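You operate a simulated robot arm through the tools that you are given. There is no shell and no other tool. Be economical: measure what you need, move in short steps, check, and stop when the job is done.

You run a simulated robot arm. Do the job below in one go: nothing can be reset, and whatever is moved stays where it is left.

TASK
Empty the trolley's top basket: the rusty mould into TIP, the sound one into KEEP.
Fine: turn its blue stop free to draw it and leave it free; push the basket home after, fingers clear; stand each upright; case, brake and other moulds stay as they are.

Only the result counts: the job must be done as asked and must still hold three seconds after the hand-in. Knocking over, shifting, dropping, spilling or breaking anything else fails it.

THE ROBOT
A 7-joint arm with a two-finger parallel gripper, fixed in place. Base frame: the origin is at the foot of the arm, x ahead of it, y to its left, z up. Lengths are in mm, angles in degrees, forces in N, time in s.
With the tool pointing down near the work surface it reaches from about 100 to 300 mm from the base axis. Its first joint turns from -66.0 to 66.0 degrees. Payload 1.57 kg.
Tool frame: the origin (TCP) lies between the finger pads and is the grasp point; the fingertips stand 30 mm ahead of it; z points along the fingers, y is the line along which they close. Largest opening 80 mm; finger width 17, thickness 12; the body of the gripper, 40 by 82 mm, starts 80 mm behind the TCP.
Orientation is that of the tool frame in the base frame, as a unit quaternion [w, x, y, z]. With the fingers straight down and closing along the base's y, the tool's x points along the base's -x, its y along +y and its z along -z.

THE INTERFACE
- The arm moves only by the tool nudge_tool. Its argument "increments" is a list of rows, each a list of 2 entries, a list of its own where there are three numbers: the shift along the tool's x, y, z in units of 30 mm (1.0 is 30 mm), then the turn, a rotation vector about the tool's x, y, z in units of 5 degrees (1.0 is 5 degrees). In form: [[[dx, dy, dz], [rx, ry, rz]], ...]. A call has 1 to 8 rows; each row shifts and turns the commanded pose from where the row before left it, along the tool's axes as they then stand. "claw" is the gripper command, from -1 (shut) to 1 (fully open), values between in proportion, set as the call begins (left out, the last holds). A call with a number of a shift or a turn outside -1 to 1 is refused whole. Rows are played at 5 a second. More than 50 mm and 8.6 degrees between two rows, or a gripper value outside its range, and nothing of the call is played. Where a pose cannot be reached the arm comes as near as it can. A force on the tool above 40 N (or 10 N above the force at the start of the call, whichever is more), or a blocked arm, ends the call early, and 0.2 s more pass. Each finger travels about 72 mm/s and halts on what it meets, pressing with about 39 N; the grip force reading is that of the motor and also rises with nothing between the fingers. The clock runs only during rows and for 0.2 s after the last one: add rows that do not move to give the fingers time. The reply holds the time, the measured pose of the TCP, the force on the tool along the base axes, the opening and the grip force, in the units named above and with some noise, with the torque about the TCP (base axes, N m) and any sound that the robot's microphone picked up.
- Cameras (640 x 400 px; columns grow to the right, rows downward): "scene" is fixed at [58.9, 449.3, 1401.3]; the picture's right is [-0.64, -0.77, 0.00], its down [-0.60, 0.50, -0.63] and it looks along [0.48, -0.40, -0.78] (base axes); focal length 360 px, centre (320, 200). "wrist" rides on the gripper at [72, -7, -122] in the tool frame; the picture's right is [0.09, 1.00, 0.00], its down [-0.84, 0.08, -0.54] and it looks along [-0.54, 0.05, 0.84] (tool axes); focal length 238 px, centre (320, 200). There is no depth. A picture from a camera that has moved, and an enlarged one, comes with that camera's place and axes in the base frame and with its lens.
- grab_frame(camera): a new picture of that camera. No time passes.
- zoom(camera, box): a new picture of the part [left, top, right, bottom] of that camera's present view, enlarged. No time passes.
- job_done(): hands the job in; it is judged then, once.

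Go step by step. Nothing tells you positions but the pictures and the camera data: compare them with the known pose of the tool, close in by small moves and look again before you grip or let go. The budget is 120 turns and 76 pictures, counting those below and the enlarged ones. Unless the task says otherwise, let go and move clear before handing in, and close with one line.

The tools are called after ">>>" as name(argument=value, ...) on one line, values as JSON. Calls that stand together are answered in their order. nudge_tool: Moves the arm, as the interface text tells. Its arguments: {"type":"object","properties":{"increments":{"type":"array","items":{"type":"array"}},"claw":{"type":"number"}},"required":["increments"]} The other tools are called the same way: grab_frame (camera) takes a picture; zoom (camera, box) takes an enlarged picture of a part of a camera's view; job_done () hands the job in.

At the start:

```text
time_s: 0.0
tcp_pos: [508.7, 138.7, 996.6]
tcp_rot: [0.0, 0.0, 1.0, 0.001]
ft_force: [0.0, 0.2, 0.1]
ft_torque: [0.0, 0.01, 0.04]
width: 80.3
gripper_force: 0.1
```

scene: 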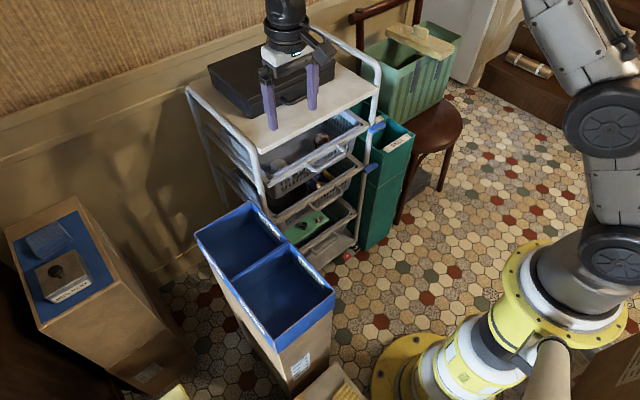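
wrist: 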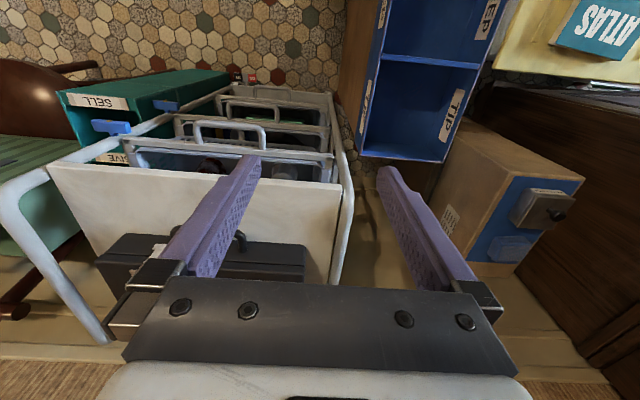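

I see a trolley with baskets, a blue two-bin box (KEEP/TIP), and a case on the trolley top. I'll look closer before moving.

>>> zoom(camera="scene", box=[180, 80, 420, 270])

>>> zoom(camera="scene", box=[230, 90, 390, 190])

>>> zoom(camera="wrist", box=[40, 60, 360, 260])

```text
2.11 times, centred on (300, 175) of scene
camera zoom: at [58.9, 449.3, 1401.3], right [-0.64, -0.77, 0.0], down [-0.6, 0.5, -0.63], along [0.48, -0.4, -0.78], focal length 757 px, centre (362, 253)
```

zoom: 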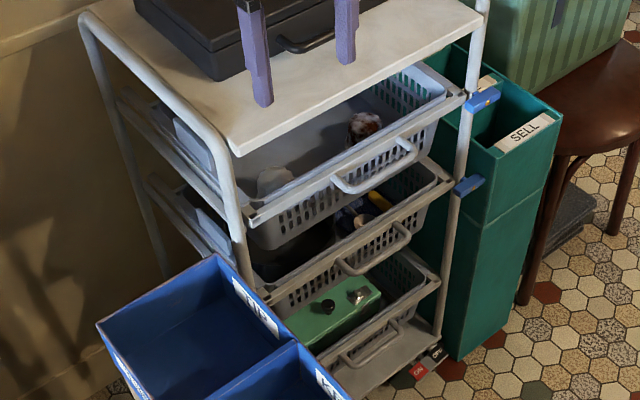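

```text
4.00 times, centred on (310, 140) of scene
camera zoom: at [58.9, 449.3, 1401.3], right [-0.64, -0.77, 0.0], down [-0.6, 0.5, -0.63], along [0.48, -0.4, -0.78], focal length 1438 px, centre (360, 440)
```

zoom: 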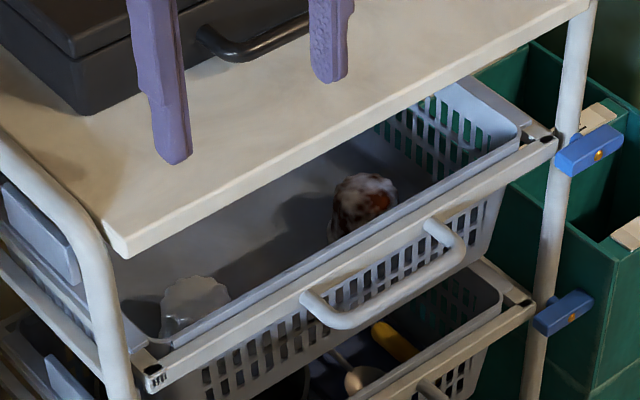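

```text
2.00 times, centred on (200, 160) of wrist
camera zoom: at [434.6, 131.4, 1119.3], right [-0.09, 1.0, 0.0], down [0.84, 0.08, 0.54], along [0.54, 0.05, -0.84], focal length 477 px, centre (560, 280)
```

zoom: 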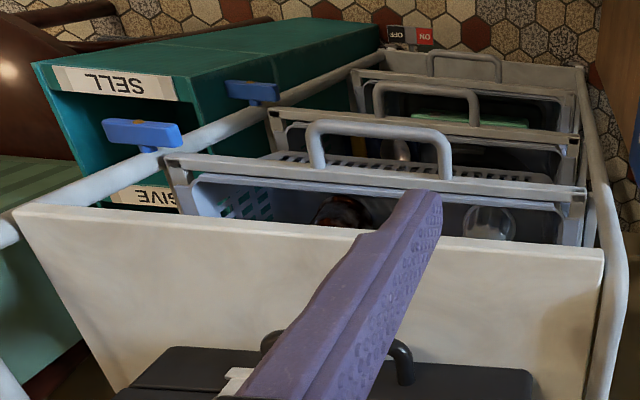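

The trolley's top is at z≈841 with its front at x≈593 and y from -206 to 176. The bin rim is at z≈700, with x 281..598 and y 222..375, and TIP is the far half. I'll pull back and tilt for a front view of the stop.

>>> nudge_tool(increments=[[[1, 0, 0], [0, 0, 0]], [[1, 0, 0], [0, 0, 0]], [[1, 0, 0], [0, 0, 0]], [[1, 0, 0], [0, -1, 0]], [[1, 0, 0], [0, -1, 0]], [[0, -1, 0], [0, -1, 0]], [[0, -1, 0], [0, -1, 0]], [[0, -1, 0], [0, -1, 0]]])

>>> grab_frame(camera="wrist")

```text
time_s: 1.8
tcp_pos: [358.5, 48.8, 994.7]
tcp_rot: [0.216, 0.0, 0.976, 0.0]
ft_force: [0.7, 0.7, 0.0]
ft_torque: [0.0, 0.0, -0.01]
width: 80.0
gripper_force: 0.1
```

```text
70 pictures are left
camera wrist: at [239.8, 41.6, 1074.4], right [-0.08, 1.0, -0.04], down [0.53, 0.08, 0.85], along [0.84, 0.05, -0.53], focal length 238 px, centre (320, 200)
```

wrist: 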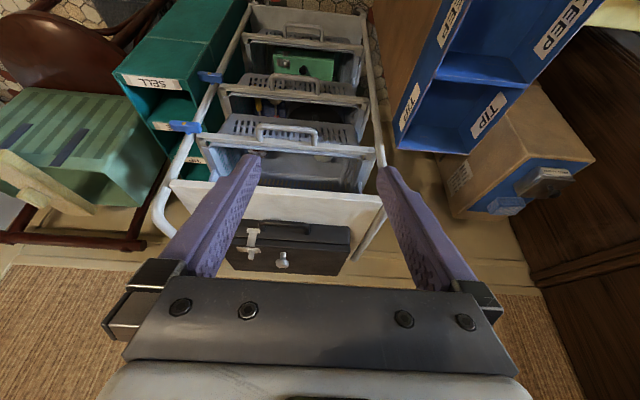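

The picture is upside down relative to the world. I'll zoom on the stops and the basket.

>>> zoom(camera="wrist", box=[140, 50, 240, 210])

>>> zoom(camera="wrist", box=[180, 80, 400, 210])

>>> zoom(camera="scene", box=[340, 100, 404, 180])

```text
2.50 times, centred on (190, 130) of wrist
camera zoom: at [239.8, 41.6, 1074.4], right [-0.08, 1.0, -0.04], down [0.53, 0.08, 0.85], along [0.84, 0.05, -0.53], focal length 596 px, centre (645, 375)
```

zoom: 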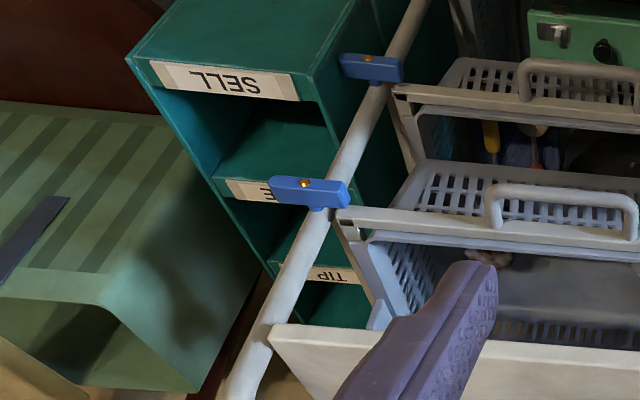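

```text
2.91 times, centred on (290, 145) of wrist
camera zoom: at [239.8, 41.6, 1074.4], right [-0.08, 1.0, -0.04], down [0.53, 0.08, 0.85], along [0.84, 0.05, -0.53], focal length 693 px, centre (407, 360)
```

zoom: 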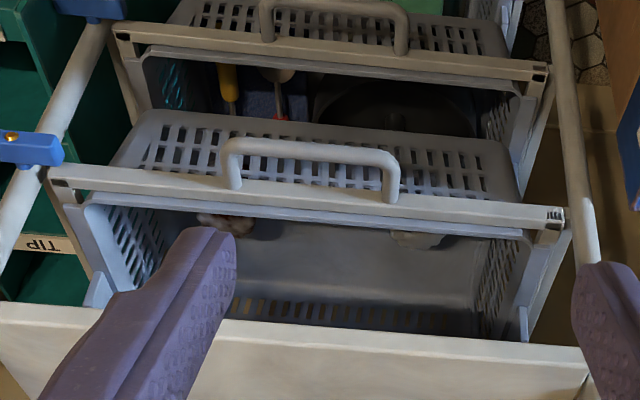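

```text
5.00 times, centred on (372, 140) of scene
camera zoom: at [58.9, 449.4, 1401.3], right [-0.64, -0.77, 0.0], down [-0.6, 0.5, -0.63], along [0.48, -0.4, -0.78], focal length 1798 px, centre (60, 500)
```

zoom: 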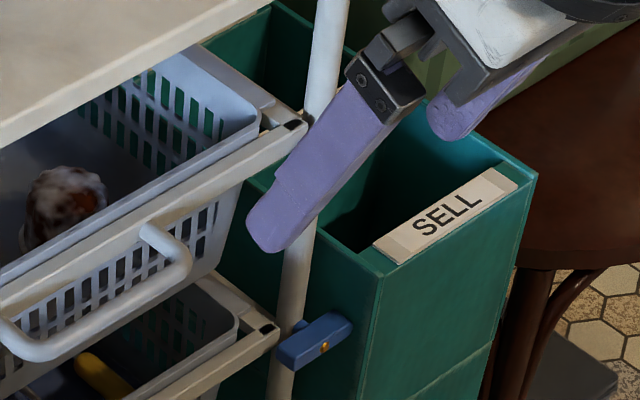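

There seems to be a TIP label on the teal bin as well as the blue one, so I'll check the labels.

>>> zoom(camera="wrist", box=[180, 130, 230, 180])

>>> zoom(camera="wrist", box=[380, 0, 600, 160])

>>> zoom(camera="scene", box=[180, 190, 350, 390])

```text
8.00 times, centred on (205, 155) of wrist
camera zoom: at [239.8, 41.6, 1074.4], right [-0.08, 1.0, -0.04], down [0.53, 0.08, 0.85], along [0.84, 0.05, -0.53], focal length 1907 px, centre (1240, 560)
```

zoom: 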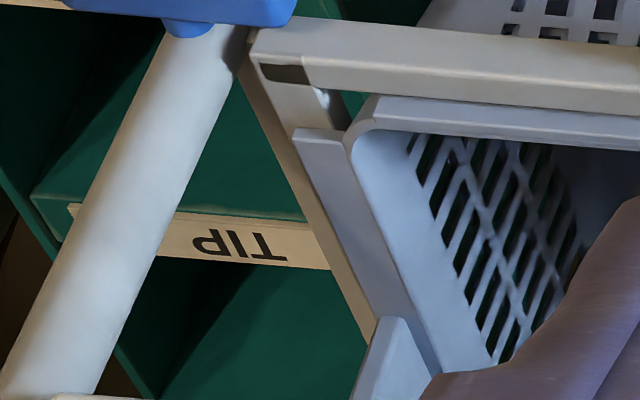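

```text
2.50 times, centred on (490, 80) of wrist
camera zoom: at [239.8, 41.6, 1074.4], right [-0.08, 1.0, -0.04], down [0.53, 0.08, 0.85], along [0.84, 0.05, -0.53], focal length 596 px, centre (-105, 500)
```

zoom: 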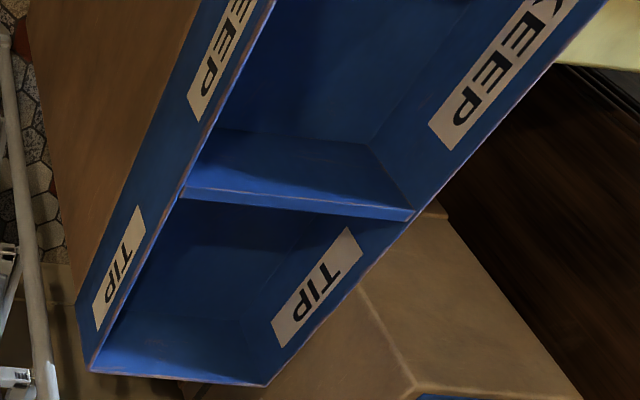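

```text
2.00 times, centred on (265, 290) of scene
camera zoom: at [58.9, 449.4, 1401.3], right [-0.64, -0.77, 0.0], down [-0.6, 0.5, -0.63], along [0.48, -0.4, -0.78], focal length 719 px, centre (430, 20)
```

zoom: 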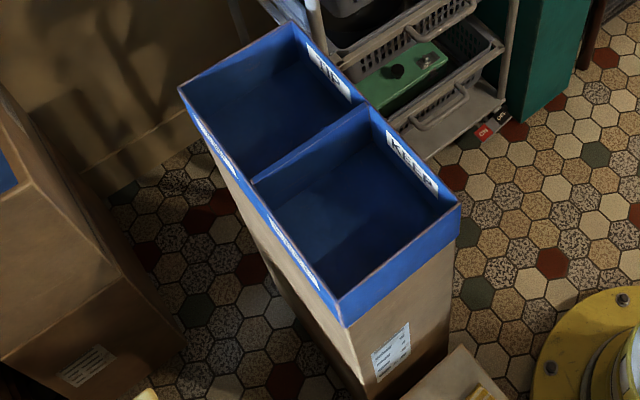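

The blue KEEP/TIP box has both labels I need, so I'll use that one; the teal box reads SELL/GIVE/TIP. The upper blue stop's pin is near (592,-228,691). I'll get a closer view of it.

>>> nudge_tool(increments=[[[0, -0.95, 0.7], [0, -0.5, 0]], [[0, -0.95, 0.7], [0, -0.5, 0]], [[0, -0.95, 0.7], [0, -0.5, 0]], [[0, -0.95, 0.7], [0, -0.5, 0]], [[0, -0.95, 0.7], [0, -0.5, 0]], [[0, -0.95, 0.7], [0, -0.5, 0]], [[0, -0.95, 0.7], [0, -0.5, 0]], [[0, -0.95, 0.7], [0, -0.5, 0]]], claw=-1)

>>> grab_frame(camera="wrist")

>>> zoom(camera="wrist", box=[220, 50, 380, 150])

```text
time_s: 3.6
tcp_pos: [450.9, -178.7, 851.5]
tcp_rot: [0.383, 0.001, 0.924, -0.001]
ft_force: [0.1, -0.1, -0.9]
ft_torque: [0.03, 0.02, -0.02]
width: 0.0
gripper_force: 21.4
```

```text
63 pictures are left
camera wrist: at [312.7, -185.1, 888.3], right [-0.06, 1.0, -0.07], down [0.21, 0.08, 0.98], along [0.98, 0.05, -0.21], focal length 238 px, centre (320, 200)
```

wrist: 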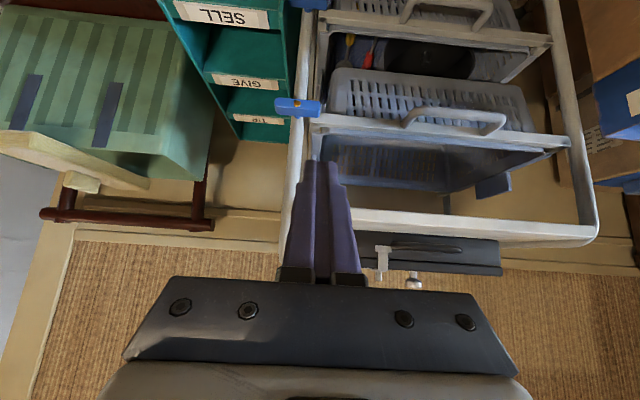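

```text
4.00 times, centred on (300, 100) of wrist
camera zoom: at [312.7, -185.1, 888.3], right [-0.06, 1.0, -0.07], down [0.21, 0.08, 0.98], along [0.98, 0.05, -0.21], focal length 953 px, centre (400, 600)
```

zoom: 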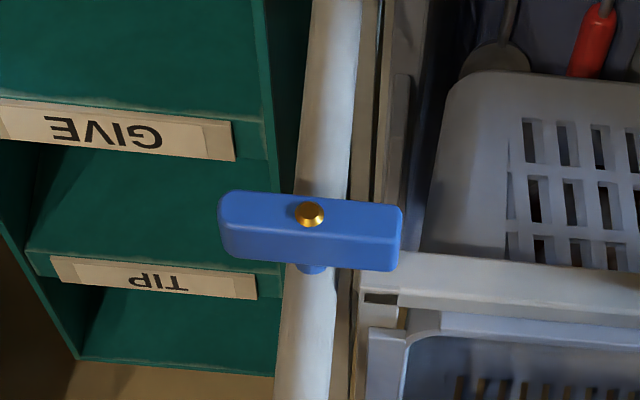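

The stop's pin is at about (577,-208,712), with the bar horizontal from y≈-236 to -180 and overlapping the rail end by ~11 mm. I'll bring the closed fingertips above the bar's outer end.

>>> nudge_tool(increments=[[[-0.14, -0.37, 0.94], [0, 0, 0]], [[-0.14, -0.37, 0.94], [0, 0, 0]], [[-0.14, -0.37, 0.94], [0, 0, 0]], [[-0.14, -0.37, 0.94], [0, 0, 0]], [[-0.14, -0.37, 0.8], [0, 0, 0]]])

>>> zoom(camera="wrist", box=[240, 100, 400, 200])

>>> zoom(camera="scene", box=[340, 90, 420, 140])

```text
time_s: 4.8
tcp_pos: [563.6, -235.5, 773.7]
tcp_rot: [0.382, -0.001, 0.924, 0.0]
ft_force: [0.3, 0.0, 0.2]
ft_torque: [0.04, 0.01, -0.02]
width: 0.0
gripper_force: 21.5
```

```text
4.00 times, centred on (320, 150) of wrist
camera zoom: at [425.2, -242.1, 809.7], right [-0.07, 1.0, -0.07], down [0.21, 0.08, 0.98], along [0.98, 0.05, -0.21], focal length 953 px, centre (320, 400)
```

zoom: 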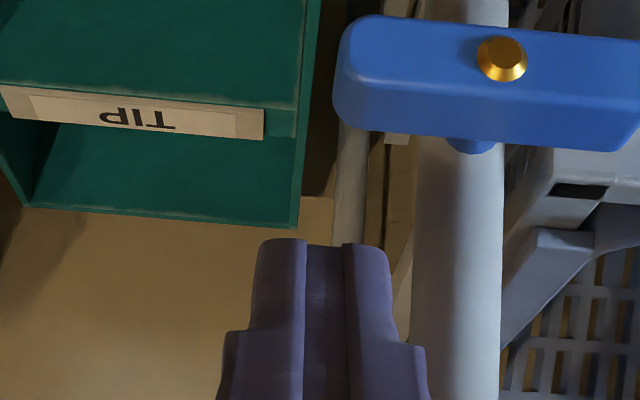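

```text
8.00 times, centred on (380, 115) of scene
camera zoom: at [58.9, 449.4, 1401.3], right [-0.64, -0.77, 0.0], down [-0.6, 0.5, -0.63], along [0.48, -0.4, -0.78], focal length 2877 px, centre (-160, 880)
```

zoom: 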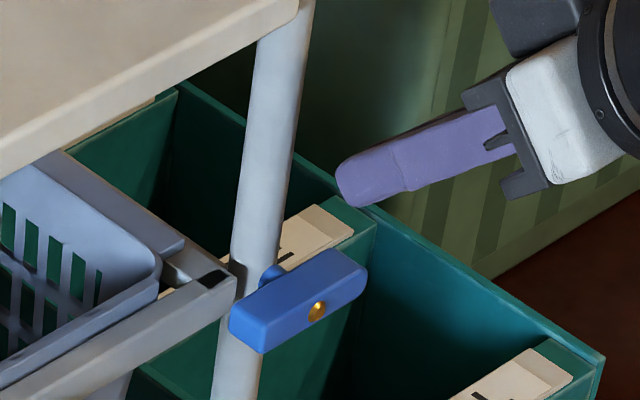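

The fingertip is above and beyond the bar's outer end. Now I'll push straight down.

>>> nudge_tool(increments=[[[0.354, 0.17, 0.354], [0, 0, 0]], [[0.236, 0, 0.236], [0, 0, 0]], [[0.236, 0, 0.236], [0, 0, 0]], [[0.236, 0, 0.236], [0, 0, 0]]])

>>> zoom(camera="wrist", box=[240, 100, 400, 200])

>>> zoom(camera="scene", box=[340, 90, 420, 140])

```text
time_s: 5.8
tcp_pos: [562.8, -228.7, 729.4]
tcp_rot: [0.382, 0.0, 0.924, 0.001]
ft_force: [-0.9, -1.7, 0.7]
ft_torque: [-0.02, -0.01, -0.02]
width: 0.0
gripper_force: 21.2
```

```text
4.00 times, centred on (320, 150) of wrist
camera zoom: at [424.7, -235.7, 764.3], right [-0.07, 1.0, -0.06], down [0.21, 0.08, 0.97], along [0.98, 0.05, -0.21], focal length 953 px, centre (320, 400)
```

zoom: 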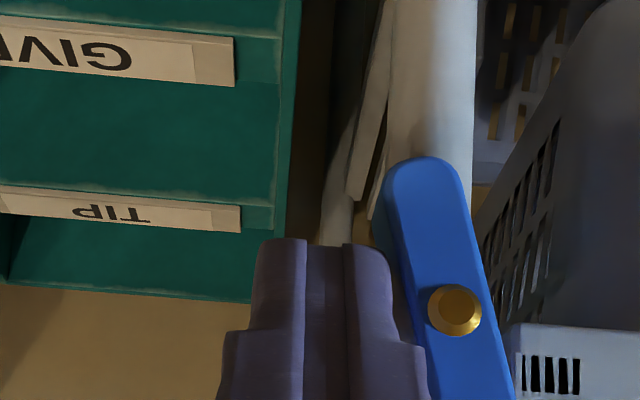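

```text
8.00 times, centred on (380, 115) of scene
camera zoom: at [58.9, 449.3, 1401.3], right [-0.64, -0.77, 0.0], down [-0.6, 0.5, -0.63], along [0.48, -0.4, -0.78], focal length 2877 px, centre (-160, 880)
```

zoom: 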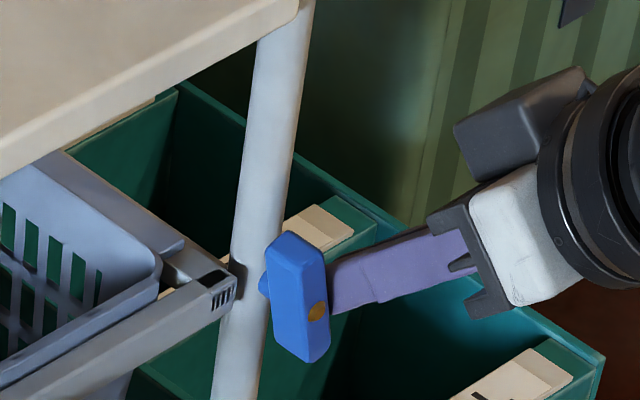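

The stop has turned ~80° and is almost upright. I'll push a bit more at its lower end to make it fully vertical.

>>> nudge_tool(increments=[[[0.236, 0, 0.236], [0, 0, 0]], [[0.236, 0, 0.236], [0, 0, 0]], [[0, 0.1, 0], [0, 0, 0]], [[0, 0.1, 0], [0, 0, 0]]])

>>> zoom(camera="wrist", box=[240, 100, 400, 200])

```text
time_s: 6.8
tcp_pos: [561.9, -224.4, 706.6]
tcp_rot: [0.383, 0.0, 0.924, 0.0]
ft_force: [-0.5, -0.8, -0.7]
ft_torque: [-0.06, 0.05, -0.04]
width: 0.0
gripper_force: 21.4
```

```text
4.00 times, centred on (320, 150) of wrist
camera zoom: at [423.9, -231.5, 744.0], right [-0.06, 1.0, -0.07], down [0.21, 0.08, 0.97], along [0.98, 0.05, -0.21], focal length 953 px, centre (320, 400)
```

zoom: 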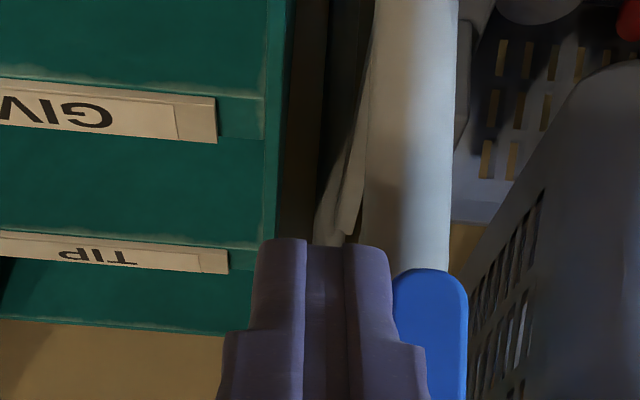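

The stop is now vertical. I'll retreat clear and view the handle.

>>> nudge_tool(increments=[[[0, -0.3, 0], [0, 0, 0]], [[0.5, 0, -0.5], [0, 0, 0]], [[0.5, 0, -0.9], [0, 0, 0]], [[0.2, 0.5, -0.9], [0, 0, 0]], [[0, 0.8, -0.9], [0, 0.5, 0]], [[0, 0.9, -0.9], [0, 0.5, 0]], [[0, 0.9, -0.9], [0, 0.5, 0]], [[0, 0.9, 0], [0, 0.5, 0]]])

>>> grab_frame(camera="wrist")

>>> zoom(camera="scene", box=[230, 90, 390, 190])

```text
time_s: 8.6
tcp_pos: [433.7, -112.1, 790.4]
tcp_rot: [0.301, 0.0, 0.954, 0.0]
ft_force: [0.2, 0.3, 0.3]
ft_torque: [-0.01, -0.01, -0.02]
width: 0.0
gripper_force: 20.9
```

```text
56 pictures are left
camera wrist: at [303.2, -119.0, 848.2], right [-0.07, 1.0, -0.05], down [0.38, 0.08, 0.92], along [0.92, 0.05, -0.38], focal length 238 px, centre (320, 200)
```

wrist: 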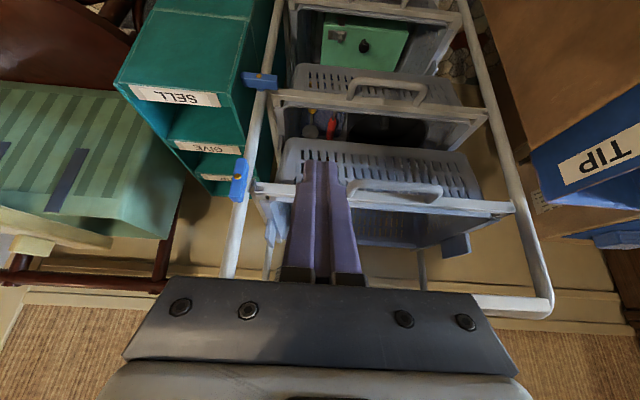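

```text
4.00 times, centred on (310, 140) of scene
camera zoom: at [58.9, 449.3, 1401.3], right [-0.64, -0.77, 0.0], down [-0.6, 0.5, -0.63], along [0.48, -0.4, -0.78], focal length 1438 px, centre (360, 440)
```

zoom: 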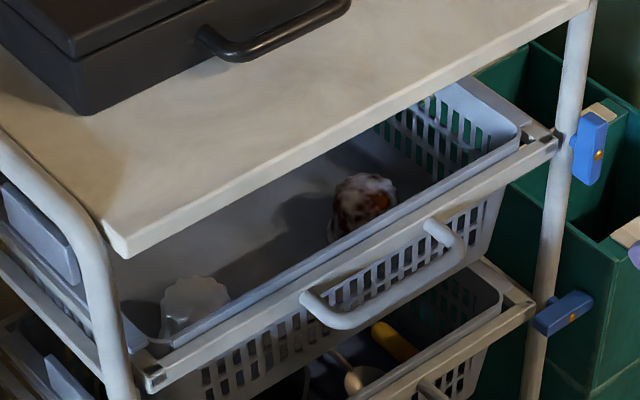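

The handle's grip bar is at about x 567, z 711, y -68..52. I'll check its gap to the rail.

>>> zoom(camera="wrist", box=[330, 160, 490, 260])

>>> zoom(camera="scene", box=[295, 135, 359, 175])

```text
4.00 times, centred on (410, 210) of wrist
camera zoom: at [303.2, -119.0, 848.2], right [-0.07, 1.0, -0.05], down [0.38, 0.08, 0.92], along [0.92, 0.05, -0.38], focal length 953 px, centre (-40, 160)
```

zoom: 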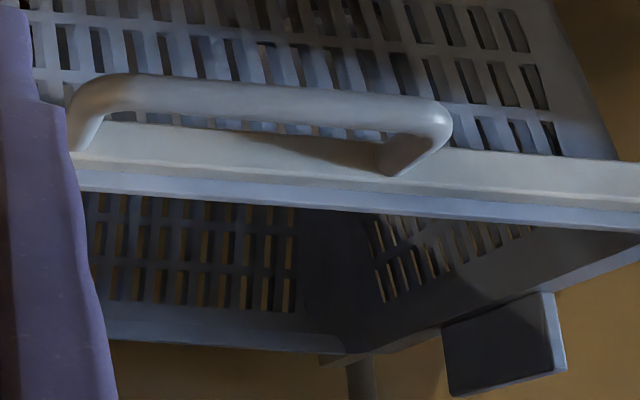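

```text
10.00 times, centred on (327, 155) of scene
camera zoom: at [58.9, 449.3, 1401.3], right [-0.64, -0.77, 0.0], down [-0.6, 0.5, -0.63], along [0.48, -0.4, -0.78], focal length 3596 px, centre (250, 650)
```

zoom: 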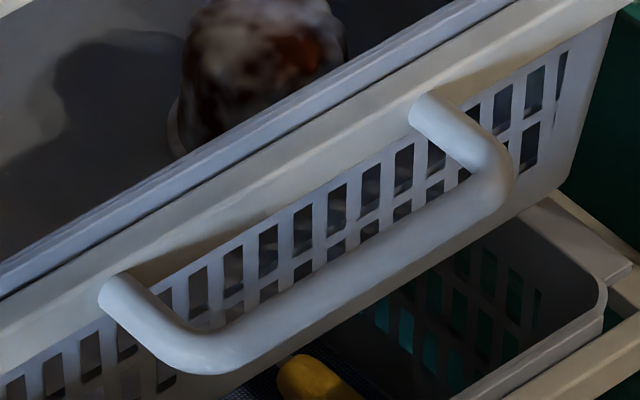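

The gap is about 24 mm, enough for a 17 mm finger. I'll straighten to a 15° tilt and approach above the handle to hook it from the inside.

>>> nudge_tool(increments=[[[0, 0.87, 0], [0, 1, 0]], [[0, 0.87, 0], [0, 1, 0]], [[0, 0.87, 0], [0, 1, 0]], [[0, 0.87, 0], [0, 1, 0]], [[-0.87, 0, 0.41], [0, 0, 0]], [[-0.87, 0, 0.41], [0, 0, 0]], [[-0.87, 0, 0.41], [0, 0, 0]], [[-0.87, 0, 0.41], [0, 0, 0]]])

>>> grab_frame(camera="wrist")

>>> zoom(camera="scene", box=[260, 95, 388, 175])

```text
time_s: 10.4
tcp_pos: [547.1, -13.3, 771.5]
tcp_rot: [0.131, 0.0, 0.991, 0.0]
ft_force: [-0.4, 1.1, -0.2]
ft_torque: [0.02, -0.03, -0.03]
width: 0.1
gripper_force: 22.0
out of reach, approached as far as the arm can: row 4
```

```text
52 pictures are left
camera wrist: at [445.7, -20.1, 871.4], right [-0.09, 1.0, -0.02], down [0.67, 0.08, 0.74], along [0.74, 0.05, -0.67], focal length 238 px, centre (320, 200)
```

wrist: 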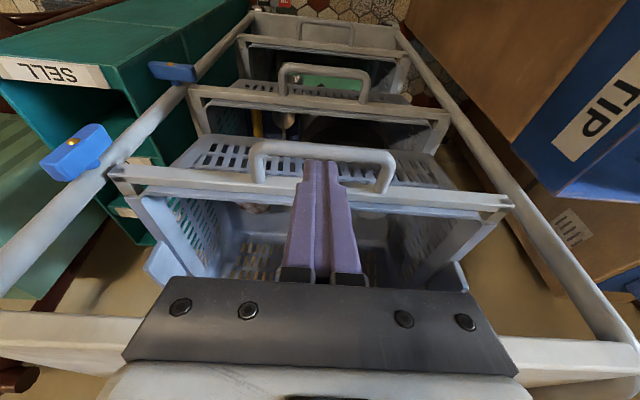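

```text
5.00 times, centred on (324, 135) of scene
camera zoom: at [58.9, 449.3, 1401.3], right [-0.64, -0.77, 0.0], down [-0.6, 0.5, -0.63], along [0.48, -0.4, -0.78], focal length 1798 px, centre (300, 525)
```

zoom: 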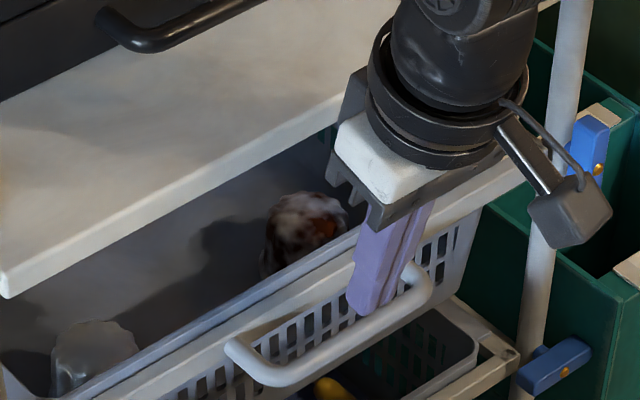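

The tip is at about (555,-13,742). I'll shift 29 mm forward, then check before going down.

>>> nudge_tool(increments=[[[-0.467, 0, 0.125], [0, 0, 0]], [[-0.467, 0, 0.125], [0, 0, 0]]])

>>> zoom(camera="wrist", box=[230, 130, 410, 242])

>>> zoom(camera="scene", box=[290, 105, 386, 165])

```text
time_s: 11.0
tcp_pos: [577.3, -12.9, 771.0]
tcp_rot: [0.13, 0.0, 0.992, 0.0]
ft_force: [-0.2, 0.0, -0.2]
ft_torque: [0.0, -0.01, 0.0]
width: 0.0
gripper_force: 21.4
```

```text
3.56 times, centred on (320, 186) of wrist
camera zoom: at [474.6, -19.6, 870.7], right [-0.09, 1.0, -0.02], down [0.67, 0.08, 0.74], along [0.74, 0.05, -0.67], focal length 848 px, centre (320, 250)
```

zoom: 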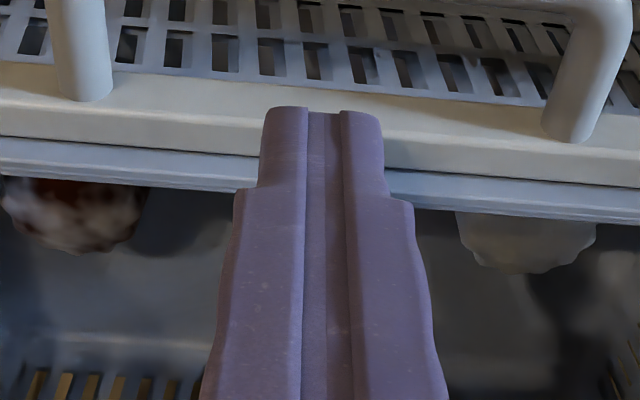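

```text
6.67 times, centred on (338, 135) of scene
camera zoom: at [58.9, 449.3, 1401.3], right [-0.64, -0.77, 0.0], down [-0.6, 0.5, -0.63], along [0.48, -0.4, -0.78], focal length 2397 px, centre (200, 633)
```

zoom: 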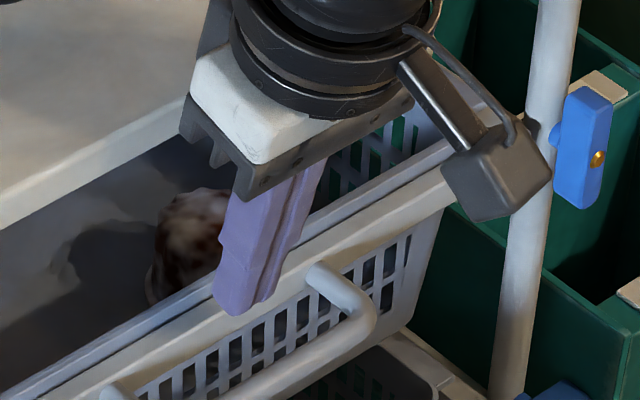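

Clearance looks right on both sides, so I'll lower into the handle gap in small steps.

>>> nudge_tool(increments=[[[0.09, 0, 0.338], [0, 0, 0]], [[0.09, 0, 0.338], [0, 0, 0]], [[0.09, 0, 0.338], [0, 0, 0]], [[0.09, 0, 0.338], [0, 0, 0]]])

>>> zoom(camera="scene", box=[290, 105, 386, 165])

```text
time_s: 11.5
tcp_pos: [581.5, -14.2, 764.3]
tcp_rot: [0.136, -0.001, 0.991, 0.0]
ft_force: [-0.2, -0.4, 3.9]
ft_torque: [-0.03, -0.09, -0.01]
width: 0.3
gripper_force: 21.4
stopped in row 2: the force on the tool passed its limit at 48 N (the readings are from after the stop); the commanded pose is now the measured one
```

```text
6.67 times, centred on (338, 135) of scene
camera zoom: at [58.8, 449.3, 1401.3], right [-0.64, -0.77, 0.0], down [-0.6, 0.5, -0.63], along [0.48, -0.4, -0.78], focal length 2397 px, centre (200, 633)
```

zoom: 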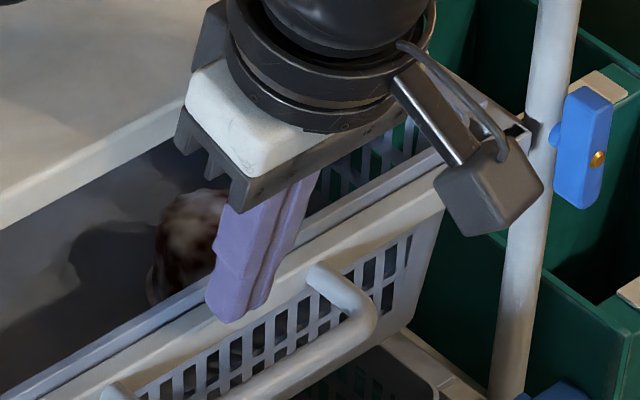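

I touched the rail's top edge at tip z≈735, so the rail front is nearer than I estimated. I'll lift slightly, move back ~9 mm, and look.

>>> nudge_tool(increments=[[[-0.043, 0, -0.161], [0, 0, 0]], [[0.3, 0, -0.08], [0, 0.12, 0]], [[0, 0, 0], [0, 0, 0]]])

>>> zoom(camera="wrist", box=[230, 130, 410, 242])

```text
time_s: 12.3
tcp_pos: [570.9, -13.0, 768.0]
tcp_rot: [0.128, 0.0, 0.992, 0.0]
ft_force: [0.3, -0.8, 0.1]
ft_torque: [-0.02, -0.06, 0.0]
width: 0.0
gripper_force: 21.4
```

```text
3.56 times, centred on (320, 186) of wrist
camera zoom: at [467.7, -19.4, 867.4], right [-0.09, 1.0, -0.02], down [0.67, 0.08, 0.74], along [0.74, 0.05, -0.67], focal length 848 px, centre (320, 250)
```

zoom: 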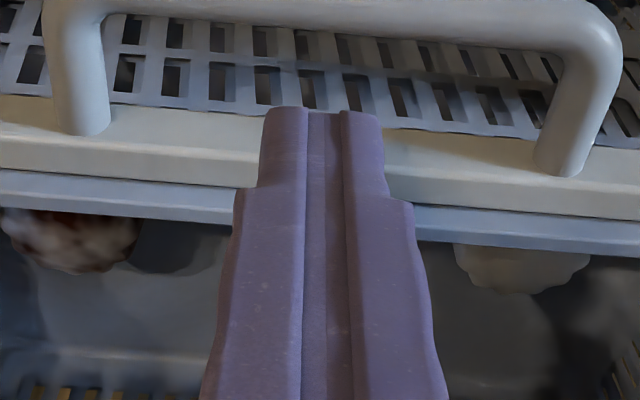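

The tip now sits between the bar and the rail. I'll lower again slowly.

>>> nudge_tool(increments=[[[0.07, 0, 0.27], [0, 0, 0]], [[0.05, 0, 0.27], [0, 0, 0]], [[0.05, 0, 0.27], [0, 0, 0]], [[0.05, 0, 0.27], [0, 0, 0]]])

>>> zoom(camera="scene", box=[290, 105, 386, 165])

```text
time_s: 13.3
tcp_pos: [573.3, -14.5, 734.5]
tcp_rot: [0.129, -0.001, 0.992, 0.0]
ft_force: [-0.2, 0.7, 0.4]
ft_torque: [0.02, 0.0, -0.02]
width: 0.0
gripper_force: 21.4
```

```text
6.67 times, centred on (338, 135) of scene
camera zoom: at [58.9, 449.3, 1401.3], right [-0.64, -0.77, 0.0], down [-0.6, 0.5, -0.63], along [0.48, -0.4, -0.78], focal length 2397 px, centre (200, 633)
```

zoom: 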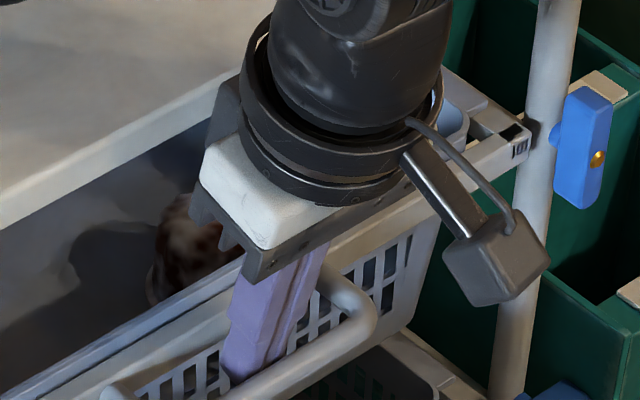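

The fingers are hooked inside the handle. I'll pull gently towards me.

>>> nudge_tool(increments=[[[0.12, 0, 0.1], [0, 0, 0]], [[0.4, 0, -0.107], [0, 0, 0]], [[0.4, 0, -0.107], [0, 0, 0]], [[0.4, 0, -0.107], [0, 0, 0]]])

>>> zoom(camera="scene", box=[230, 80, 422, 200])

```text
time_s: 14.3
tcp_pos: [530.8, -13.1, 731.7]
tcp_rot: [0.128, -0.001, 0.992, 0.0]
ft_force: [0.9, 0.0, 0.0]
ft_torque: [-0.01, 0.0, -0.01]
width: 0.0
gripper_force: 21.3
```

```text
3.33 times, centred on (326, 140) of scene
camera zoom: at [58.9, 449.3, 1401.3], right [-0.64, -0.77, 0.0], down [-0.6, 0.5, -0.63], along [0.48, -0.4, -0.78], focal length 1199 px, centre (300, 400)
```

zoom: 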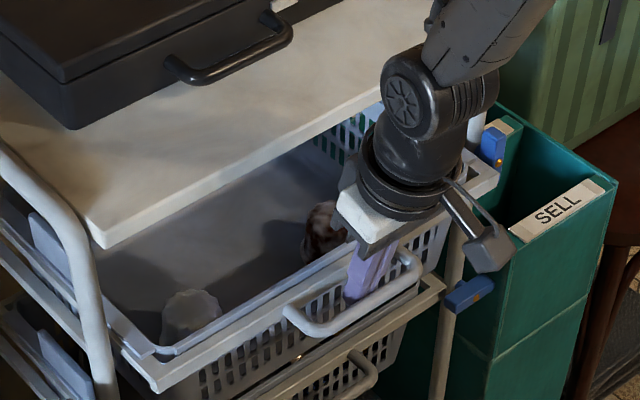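

The basket slides freely. I'll pull another ~90 mm.

>>> nudge_tool(increments=[[[0.5, 0, -0.134], [0, 0, 0]], [[0.5, 0, -0.134], [0, 0, 0]], [[0.5, 0, -0.134], [0, 0, 0]], [[0.5, 0, -0.134], [0, 0, 0]], [[0.5, 0, -0.134], [0, 0, 0]], [[0.5, 0, -0.134], [0, 0, 0]]])

>>> grab_frame(camera="scene")

```text
time_s: 15.7
tcp_pos: [438.3, -14.1, 730.4]
tcp_rot: [0.129, -0.001, 0.992, 0.0]
ft_force: [-0.2, 0.0, 0.0]
ft_torque: [-0.02, 0.02, 0.03]
width: 0.1
gripper_force: 21.1
```

```text
44 pictures are left
```

scene: 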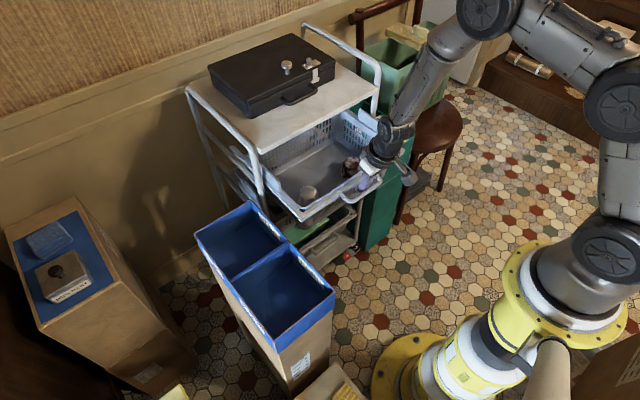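

It is drawn ~125 mm. Let me look at the moulds.

>>> zoom(camera="scene", box=[260, 110, 404, 220])

>>> grab_frame(camera="wrist")

```text
3.64 times, centred on (332, 165) of scene
camera zoom: at [58.9, 449.3, 1401.3], right [-0.64, -0.77, 0.0], down [-0.6, 0.5, -0.63], along [0.48, -0.4, -0.78], focal length 1308 px, centre (276, 327)
```

zoom: 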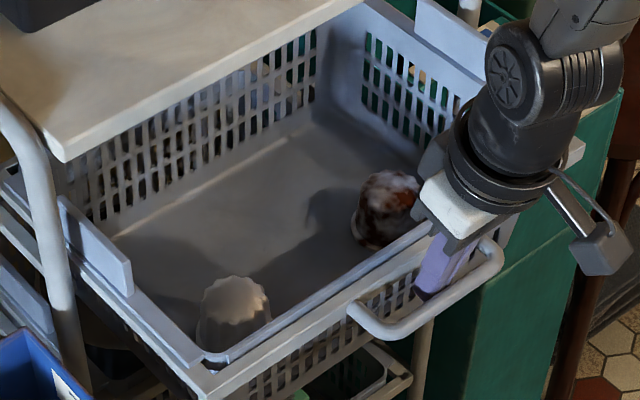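

```text
42 pictures are left
camera wrist: at [336.1, -20.9, 830.8], right [-0.09, 1.0, -0.02], down [0.67, 0.08, 0.74], along [0.74, 0.05, -0.68], focal length 238 px, centre (320, 200)
```

wrist: 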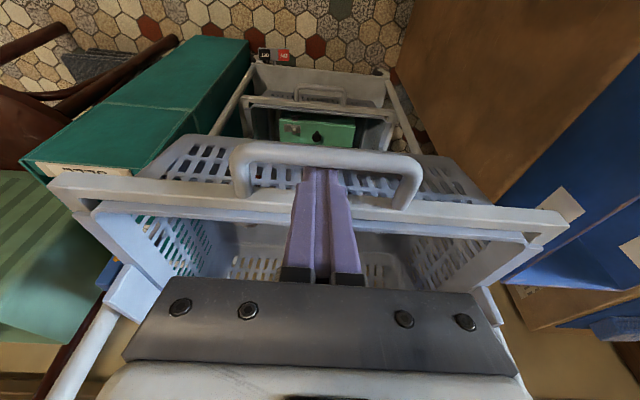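

The basket is far enough out. I'll unhook upward and rise for an overhead view with the fingers open.

>>> nudge_tool(increments=[[[-0.1, 0, 0.027], [0, 0, 0]], [[-0.13, 0, -0.483], [0, 0, 0]], [[-0.13, 0, -0.483], [0, 0, 0]], [[-0.242, 0, -0.9], [0, 0, 0]], [[-0.242, 0, -0.9], [0, 0, 0]], [[-0.242, 0, -0.9], [0, 1, 0]], [[0, 0, -0.9], [0, 1, 0]], [[0, 0, -0.9], [0, 1, 0]]])

>>> grab_frame(camera="wrist")

```text
time_s: 17.5
tcp_pos: [435.8, -12.1, 899.2]
tcp_rot: [-0.003, -0.001, 1.0, 0.0]
ft_force: [0.0, -0.4, -0.4]
ft_torque: [-0.04, 0.01, -0.02]
width: 0.1
gripper_force: 21.4
```

```text
41 pictures are left
camera wrist: at [362.7, -19.0, 1023.2], right [-0.09, 1.0, 0.0], down [0.84, 0.08, 0.54], along [0.54, 0.05, -0.84], focal length 238 px, centre (320, 200)
```

wrist: 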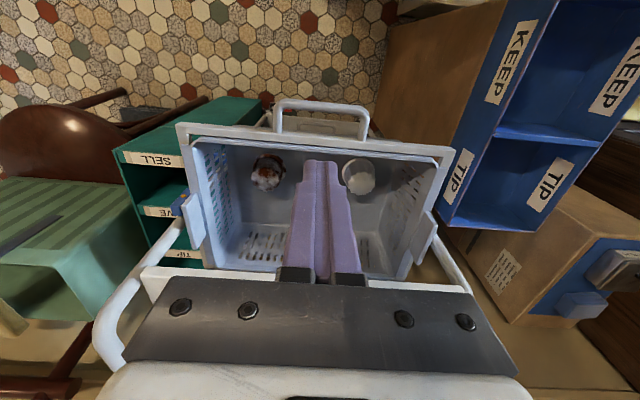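

Rusty mould at left (-y), sound one at right (+y). Zooming for measurements.

>>> zoom(camera="wrist", box=[220, 120, 420, 245])

>>> zoom(camera="scene", box=[280, 140, 376, 200])

```text
3.20 times, centred on (320, 182) of wrist
camera zoom: at [362.7, -19.0, 1023.2], right [-0.09, 1.0, 0.0], down [0.84, 0.08, 0.54], along [0.54, 0.05, -0.84], focal length 763 px, centre (320, 256)
```

zoom: 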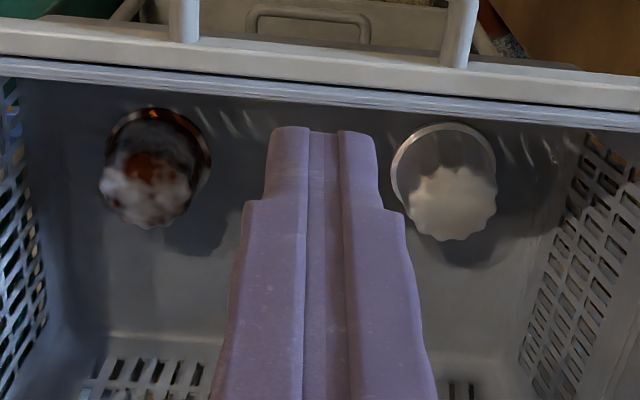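

```text
6.67 times, centred on (328, 170) of scene
camera zoom: at [58.9, 449.3, 1401.3], right [-0.64, -0.77, 0.0], down [-0.6, 0.5, -0.63], along [0.48, -0.4, -0.78], focal length 2397 px, centre (267, 400)
```

zoom: 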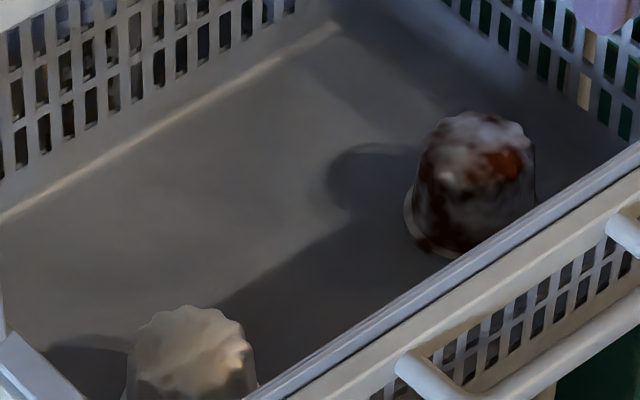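

Moulds: rusty centre ≈(572,-99), z from 595 to 650, with the sound one at similar x. The trolley top would crowd the wrist, so I'll re-hook (tool vertical) and draw another ~50 mm.

>>> nudge_tool(increments=[[[-0.17, 0, 0.9], [0, 0, 0]], [[-0.17, 0, 0.9], [0, 0, 0]], [[0, 0, 0.9], [0, 0, 0]], [[0, 0, 0.9], [0, 0, 0]], [[0, 0, 0.5], [0, 0, 0]]])

>>> grab_frame(camera="wrist")

>>> zoom(camera="scene", box=[310, 130, 422, 200])

```text
time_s: 18.7
tcp_pos: [445.5, -13.7, 774.5]
tcp_rot: [-0.002, -0.001, 1.0, -0.001]
ft_force: [-0.9, -0.7, 0.5]
ft_torque: [0.02, 0.01, 0.0]
width: 0.2
gripper_force: 21.5
```

```text
38 pictures are left
camera wrist: at [372.9, -21.1, 897.3], right [-0.09, 1.0, 0.0], down [0.84, 0.08, 0.54], along [0.54, 0.05, -0.84], focal length 238 px, centre (320, 200)
```

wrist: 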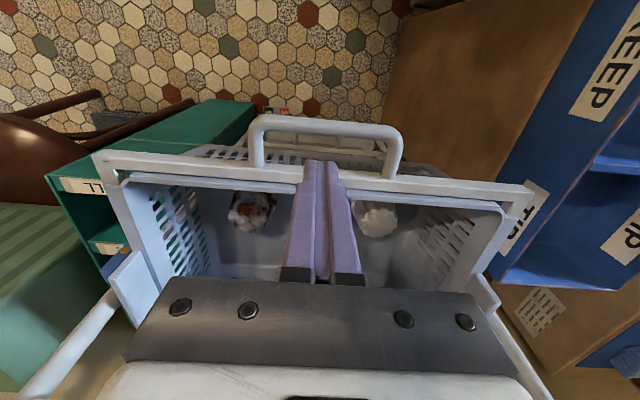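

```text
5.71 times, centred on (366, 165) of scene
camera zoom: at [58.9, 449.3, 1401.3], right [-0.64, -0.77, 0.0], down [-0.6, 0.5, -0.63], along [0.48, -0.4, -0.78], focal length 2055 px, centre (57, 400)
```

zoom: 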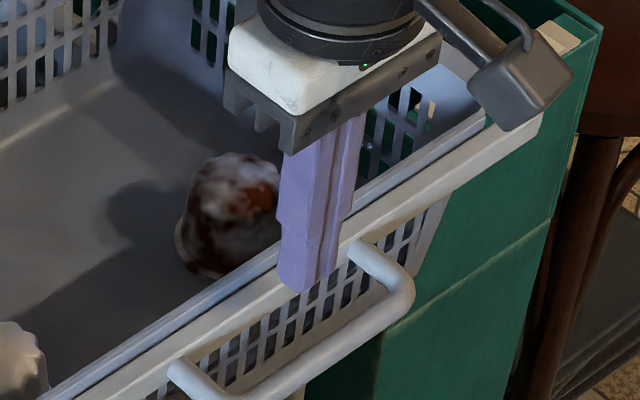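

The tip is over the gap, so I'll lower and pull 50 mm.

>>> nudge_tool(increments=[[[0.03, 0, 0.35], [0, 0, 0]], [[0, 0, 0.35], [0, 0, 0]], [[0, 0, 0.35], [0, 0, 0]], [[0, 0, 0.35], [0, 0, 0]], [[0.5, 0, 0], [0, 0, 0]], [[0.5, 0, 0], [0, 0, 0]], [[0.5, 0, 0], [0, 0, 0]], [[0.5, 0, 0], [0, 0, 0]]])

>>> zoom(camera="scene", box=[230, 80, 422, 240])

```text
time_s: 20.5
tcp_pos: [384.5, -13.2, 732.7]
tcp_rot: [-0.003, -0.001, 1.0, 0.001]
ft_force: [-0.3, -0.3, 0.1]
ft_torque: [-0.01, -0.03, 0.01]
width: 0.0
gripper_force: 21.3
```

```text
2.50 times, centred on (326, 160) of scene
camera zoom: at [58.9, 449.3, 1401.3], right [-0.64, -0.77, 0.0], down [-0.6, 0.5, -0.63], along [0.48, -0.4, -0.78], focal length 899 px, centre (305, 300)
```

zoom: 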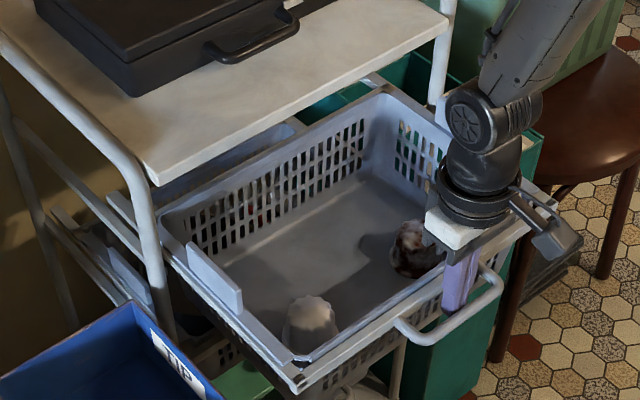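

The basket is out about 180 mm in all and both moulds are accessible. I'll unhook, rise, open and look again.

>>> nudge_tool(increments=[[[-0.15, 0, 0], [0, 0, 0]], [[0, 0, -0.6], [0, 0, 0]], [[0, 0, -0.9], [0, 0, 0]], [[0, 0, -0.9], [0, 0, 0]], [[-0.3, -0.6, -0.9], [0, 0, 0]], [[-0.5, -0.8, -0.7], [0, 0, 0]], [[-0.5, -0.8, 0], [0, 0, 0]], [[-0.5, -0.6, 0], [0, 0, 0]]])

>>> nudge_tool(increments=[[[0, 0, 0], [0, 0, 0]], [[0, 0, 0], [0, 0, 0]], [[0, 0, 0], [0, 0, 0]]], claw=1)

>>> grab_frame(camera="wrist")

>>> zoom(camera="scene", box=[290, 145, 386, 205])

```text
time_s: 22.3
tcp_pos: [444.4, -100.1, 853.9]
tcp_rot: [-0.003, -0.001, 1.0, 0.0]
ft_force: [0.2, 0.2, 0.5]
ft_torque: [-0.02, 0.01, 0.0]
width: 0.1
gripper_force: 21.4
```

```text
time_s: 23.1
tcp_pos: [444.3, -98.9, 854.8]
tcp_rot: [-0.002, -0.001, 1.0, 0.0]
ft_force: [-0.6, 0.1, -0.2]
ft_torque: [-0.02, 0.0, 0.02]
width: 80.0
gripper_force: 0.0
```

```text
35 pictures are left
camera wrist: at [371.7, -105.8, 975.9], right [-0.09, 1.0, 0.0], down [0.84, 0.08, 0.54], along [0.54, 0.05, -0.84], focal length 238 px, centre (320, 200)
```

wrist: 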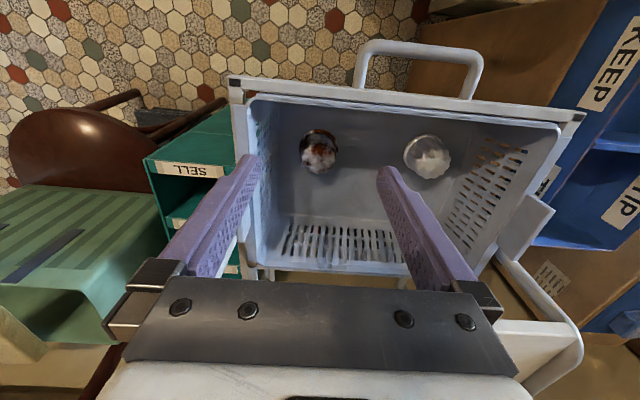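

```text
6.67 times, centred on (338, 175) of scene
camera zoom: at [58.9, 449.3, 1401.3], right [-0.64, -0.77, 0.0], down [-0.6, 0.5, -0.63], along [0.48, -0.4, -0.78], focal length 2397 px, centre (200, 367)
```

zoom: 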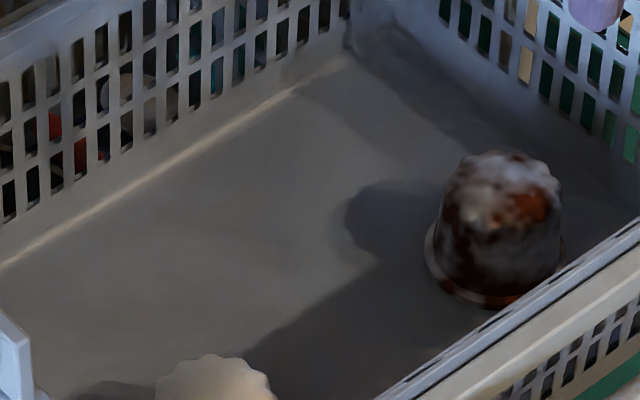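

>>> zoom(camera="wrist", box=[270, 110, 470, 235])

```text
3.20 times, centred on (370, 172) of wrist
camera zoom: at [371.7, -105.8, 975.9], right [-0.09, 1.0, 0.0], down [0.84, 0.08, 0.54], along [0.54, 0.05, -0.84], focal length 763 px, centre (160, 288)
```

zoom: 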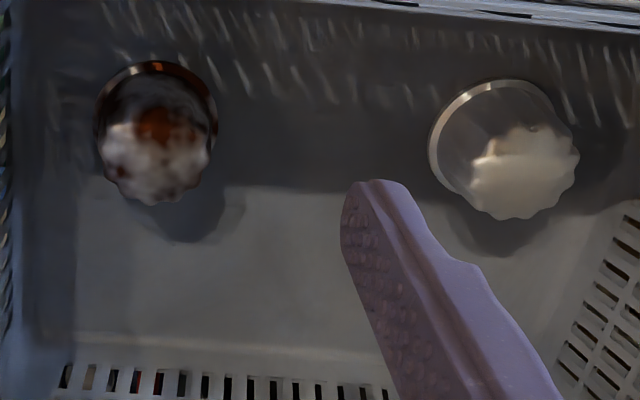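

Rusty mould: centre ≈(509,-95), z 611–652, with a base ring of ~62 mm. I'll go above it with the opening at ~72 mm.

>>> nudge_tool(increments=[[[-0.54, 0.05, 0.7], [0, 0, 0]], [[-0.54, 0.05, 0.8], [0, 0, 0]], [[-0.54, 0.05, 0.8], [0, 0, 0]], [[-0.54, 0.05, 0.8], [0, 0, 0]], [[0, 0, 0.9], [0, 0, 0]], [[0, 0, 0.9], [0, 0, 0]]], claw=0.8)

>>> grab_frame(camera="wrist")

>>> zoom(camera="scene", box=[300, 120, 412, 190])

```text
time_s: 24.5
tcp_pos: [509.7, -91.4, 707.0]
tcp_rot: [-0.001, -0.001, 1.0, 0.0]
ft_force: [0.3, 1.6, 0.0]
ft_torque: [0.0, 0.03, 0.01]
width: 71.8
gripper_force: 0.0
```

```text
32 pictures are left
camera wrist: at [435.1, -97.5, 829.3], right [-0.09, 1.0, 0.0], down [0.84, 0.08, 0.54], along [0.54, 0.05, -0.84], focal length 238 px, centre (320, 200)
```

wrist: 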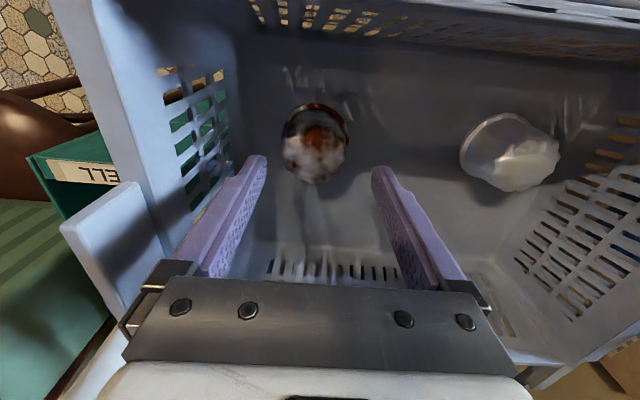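

```text
5.71 times, centred on (356, 155) of scene
camera zoom: at [58.9, 449.3, 1401.3], right [-0.64, -0.77, 0.0], down [-0.6, 0.5, -0.63], along [0.48, -0.4, -0.78], focal length 2055 px, centre (114, 457)
```

zoom: 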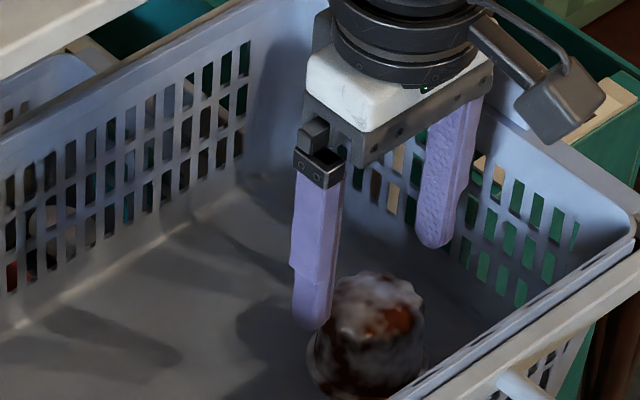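

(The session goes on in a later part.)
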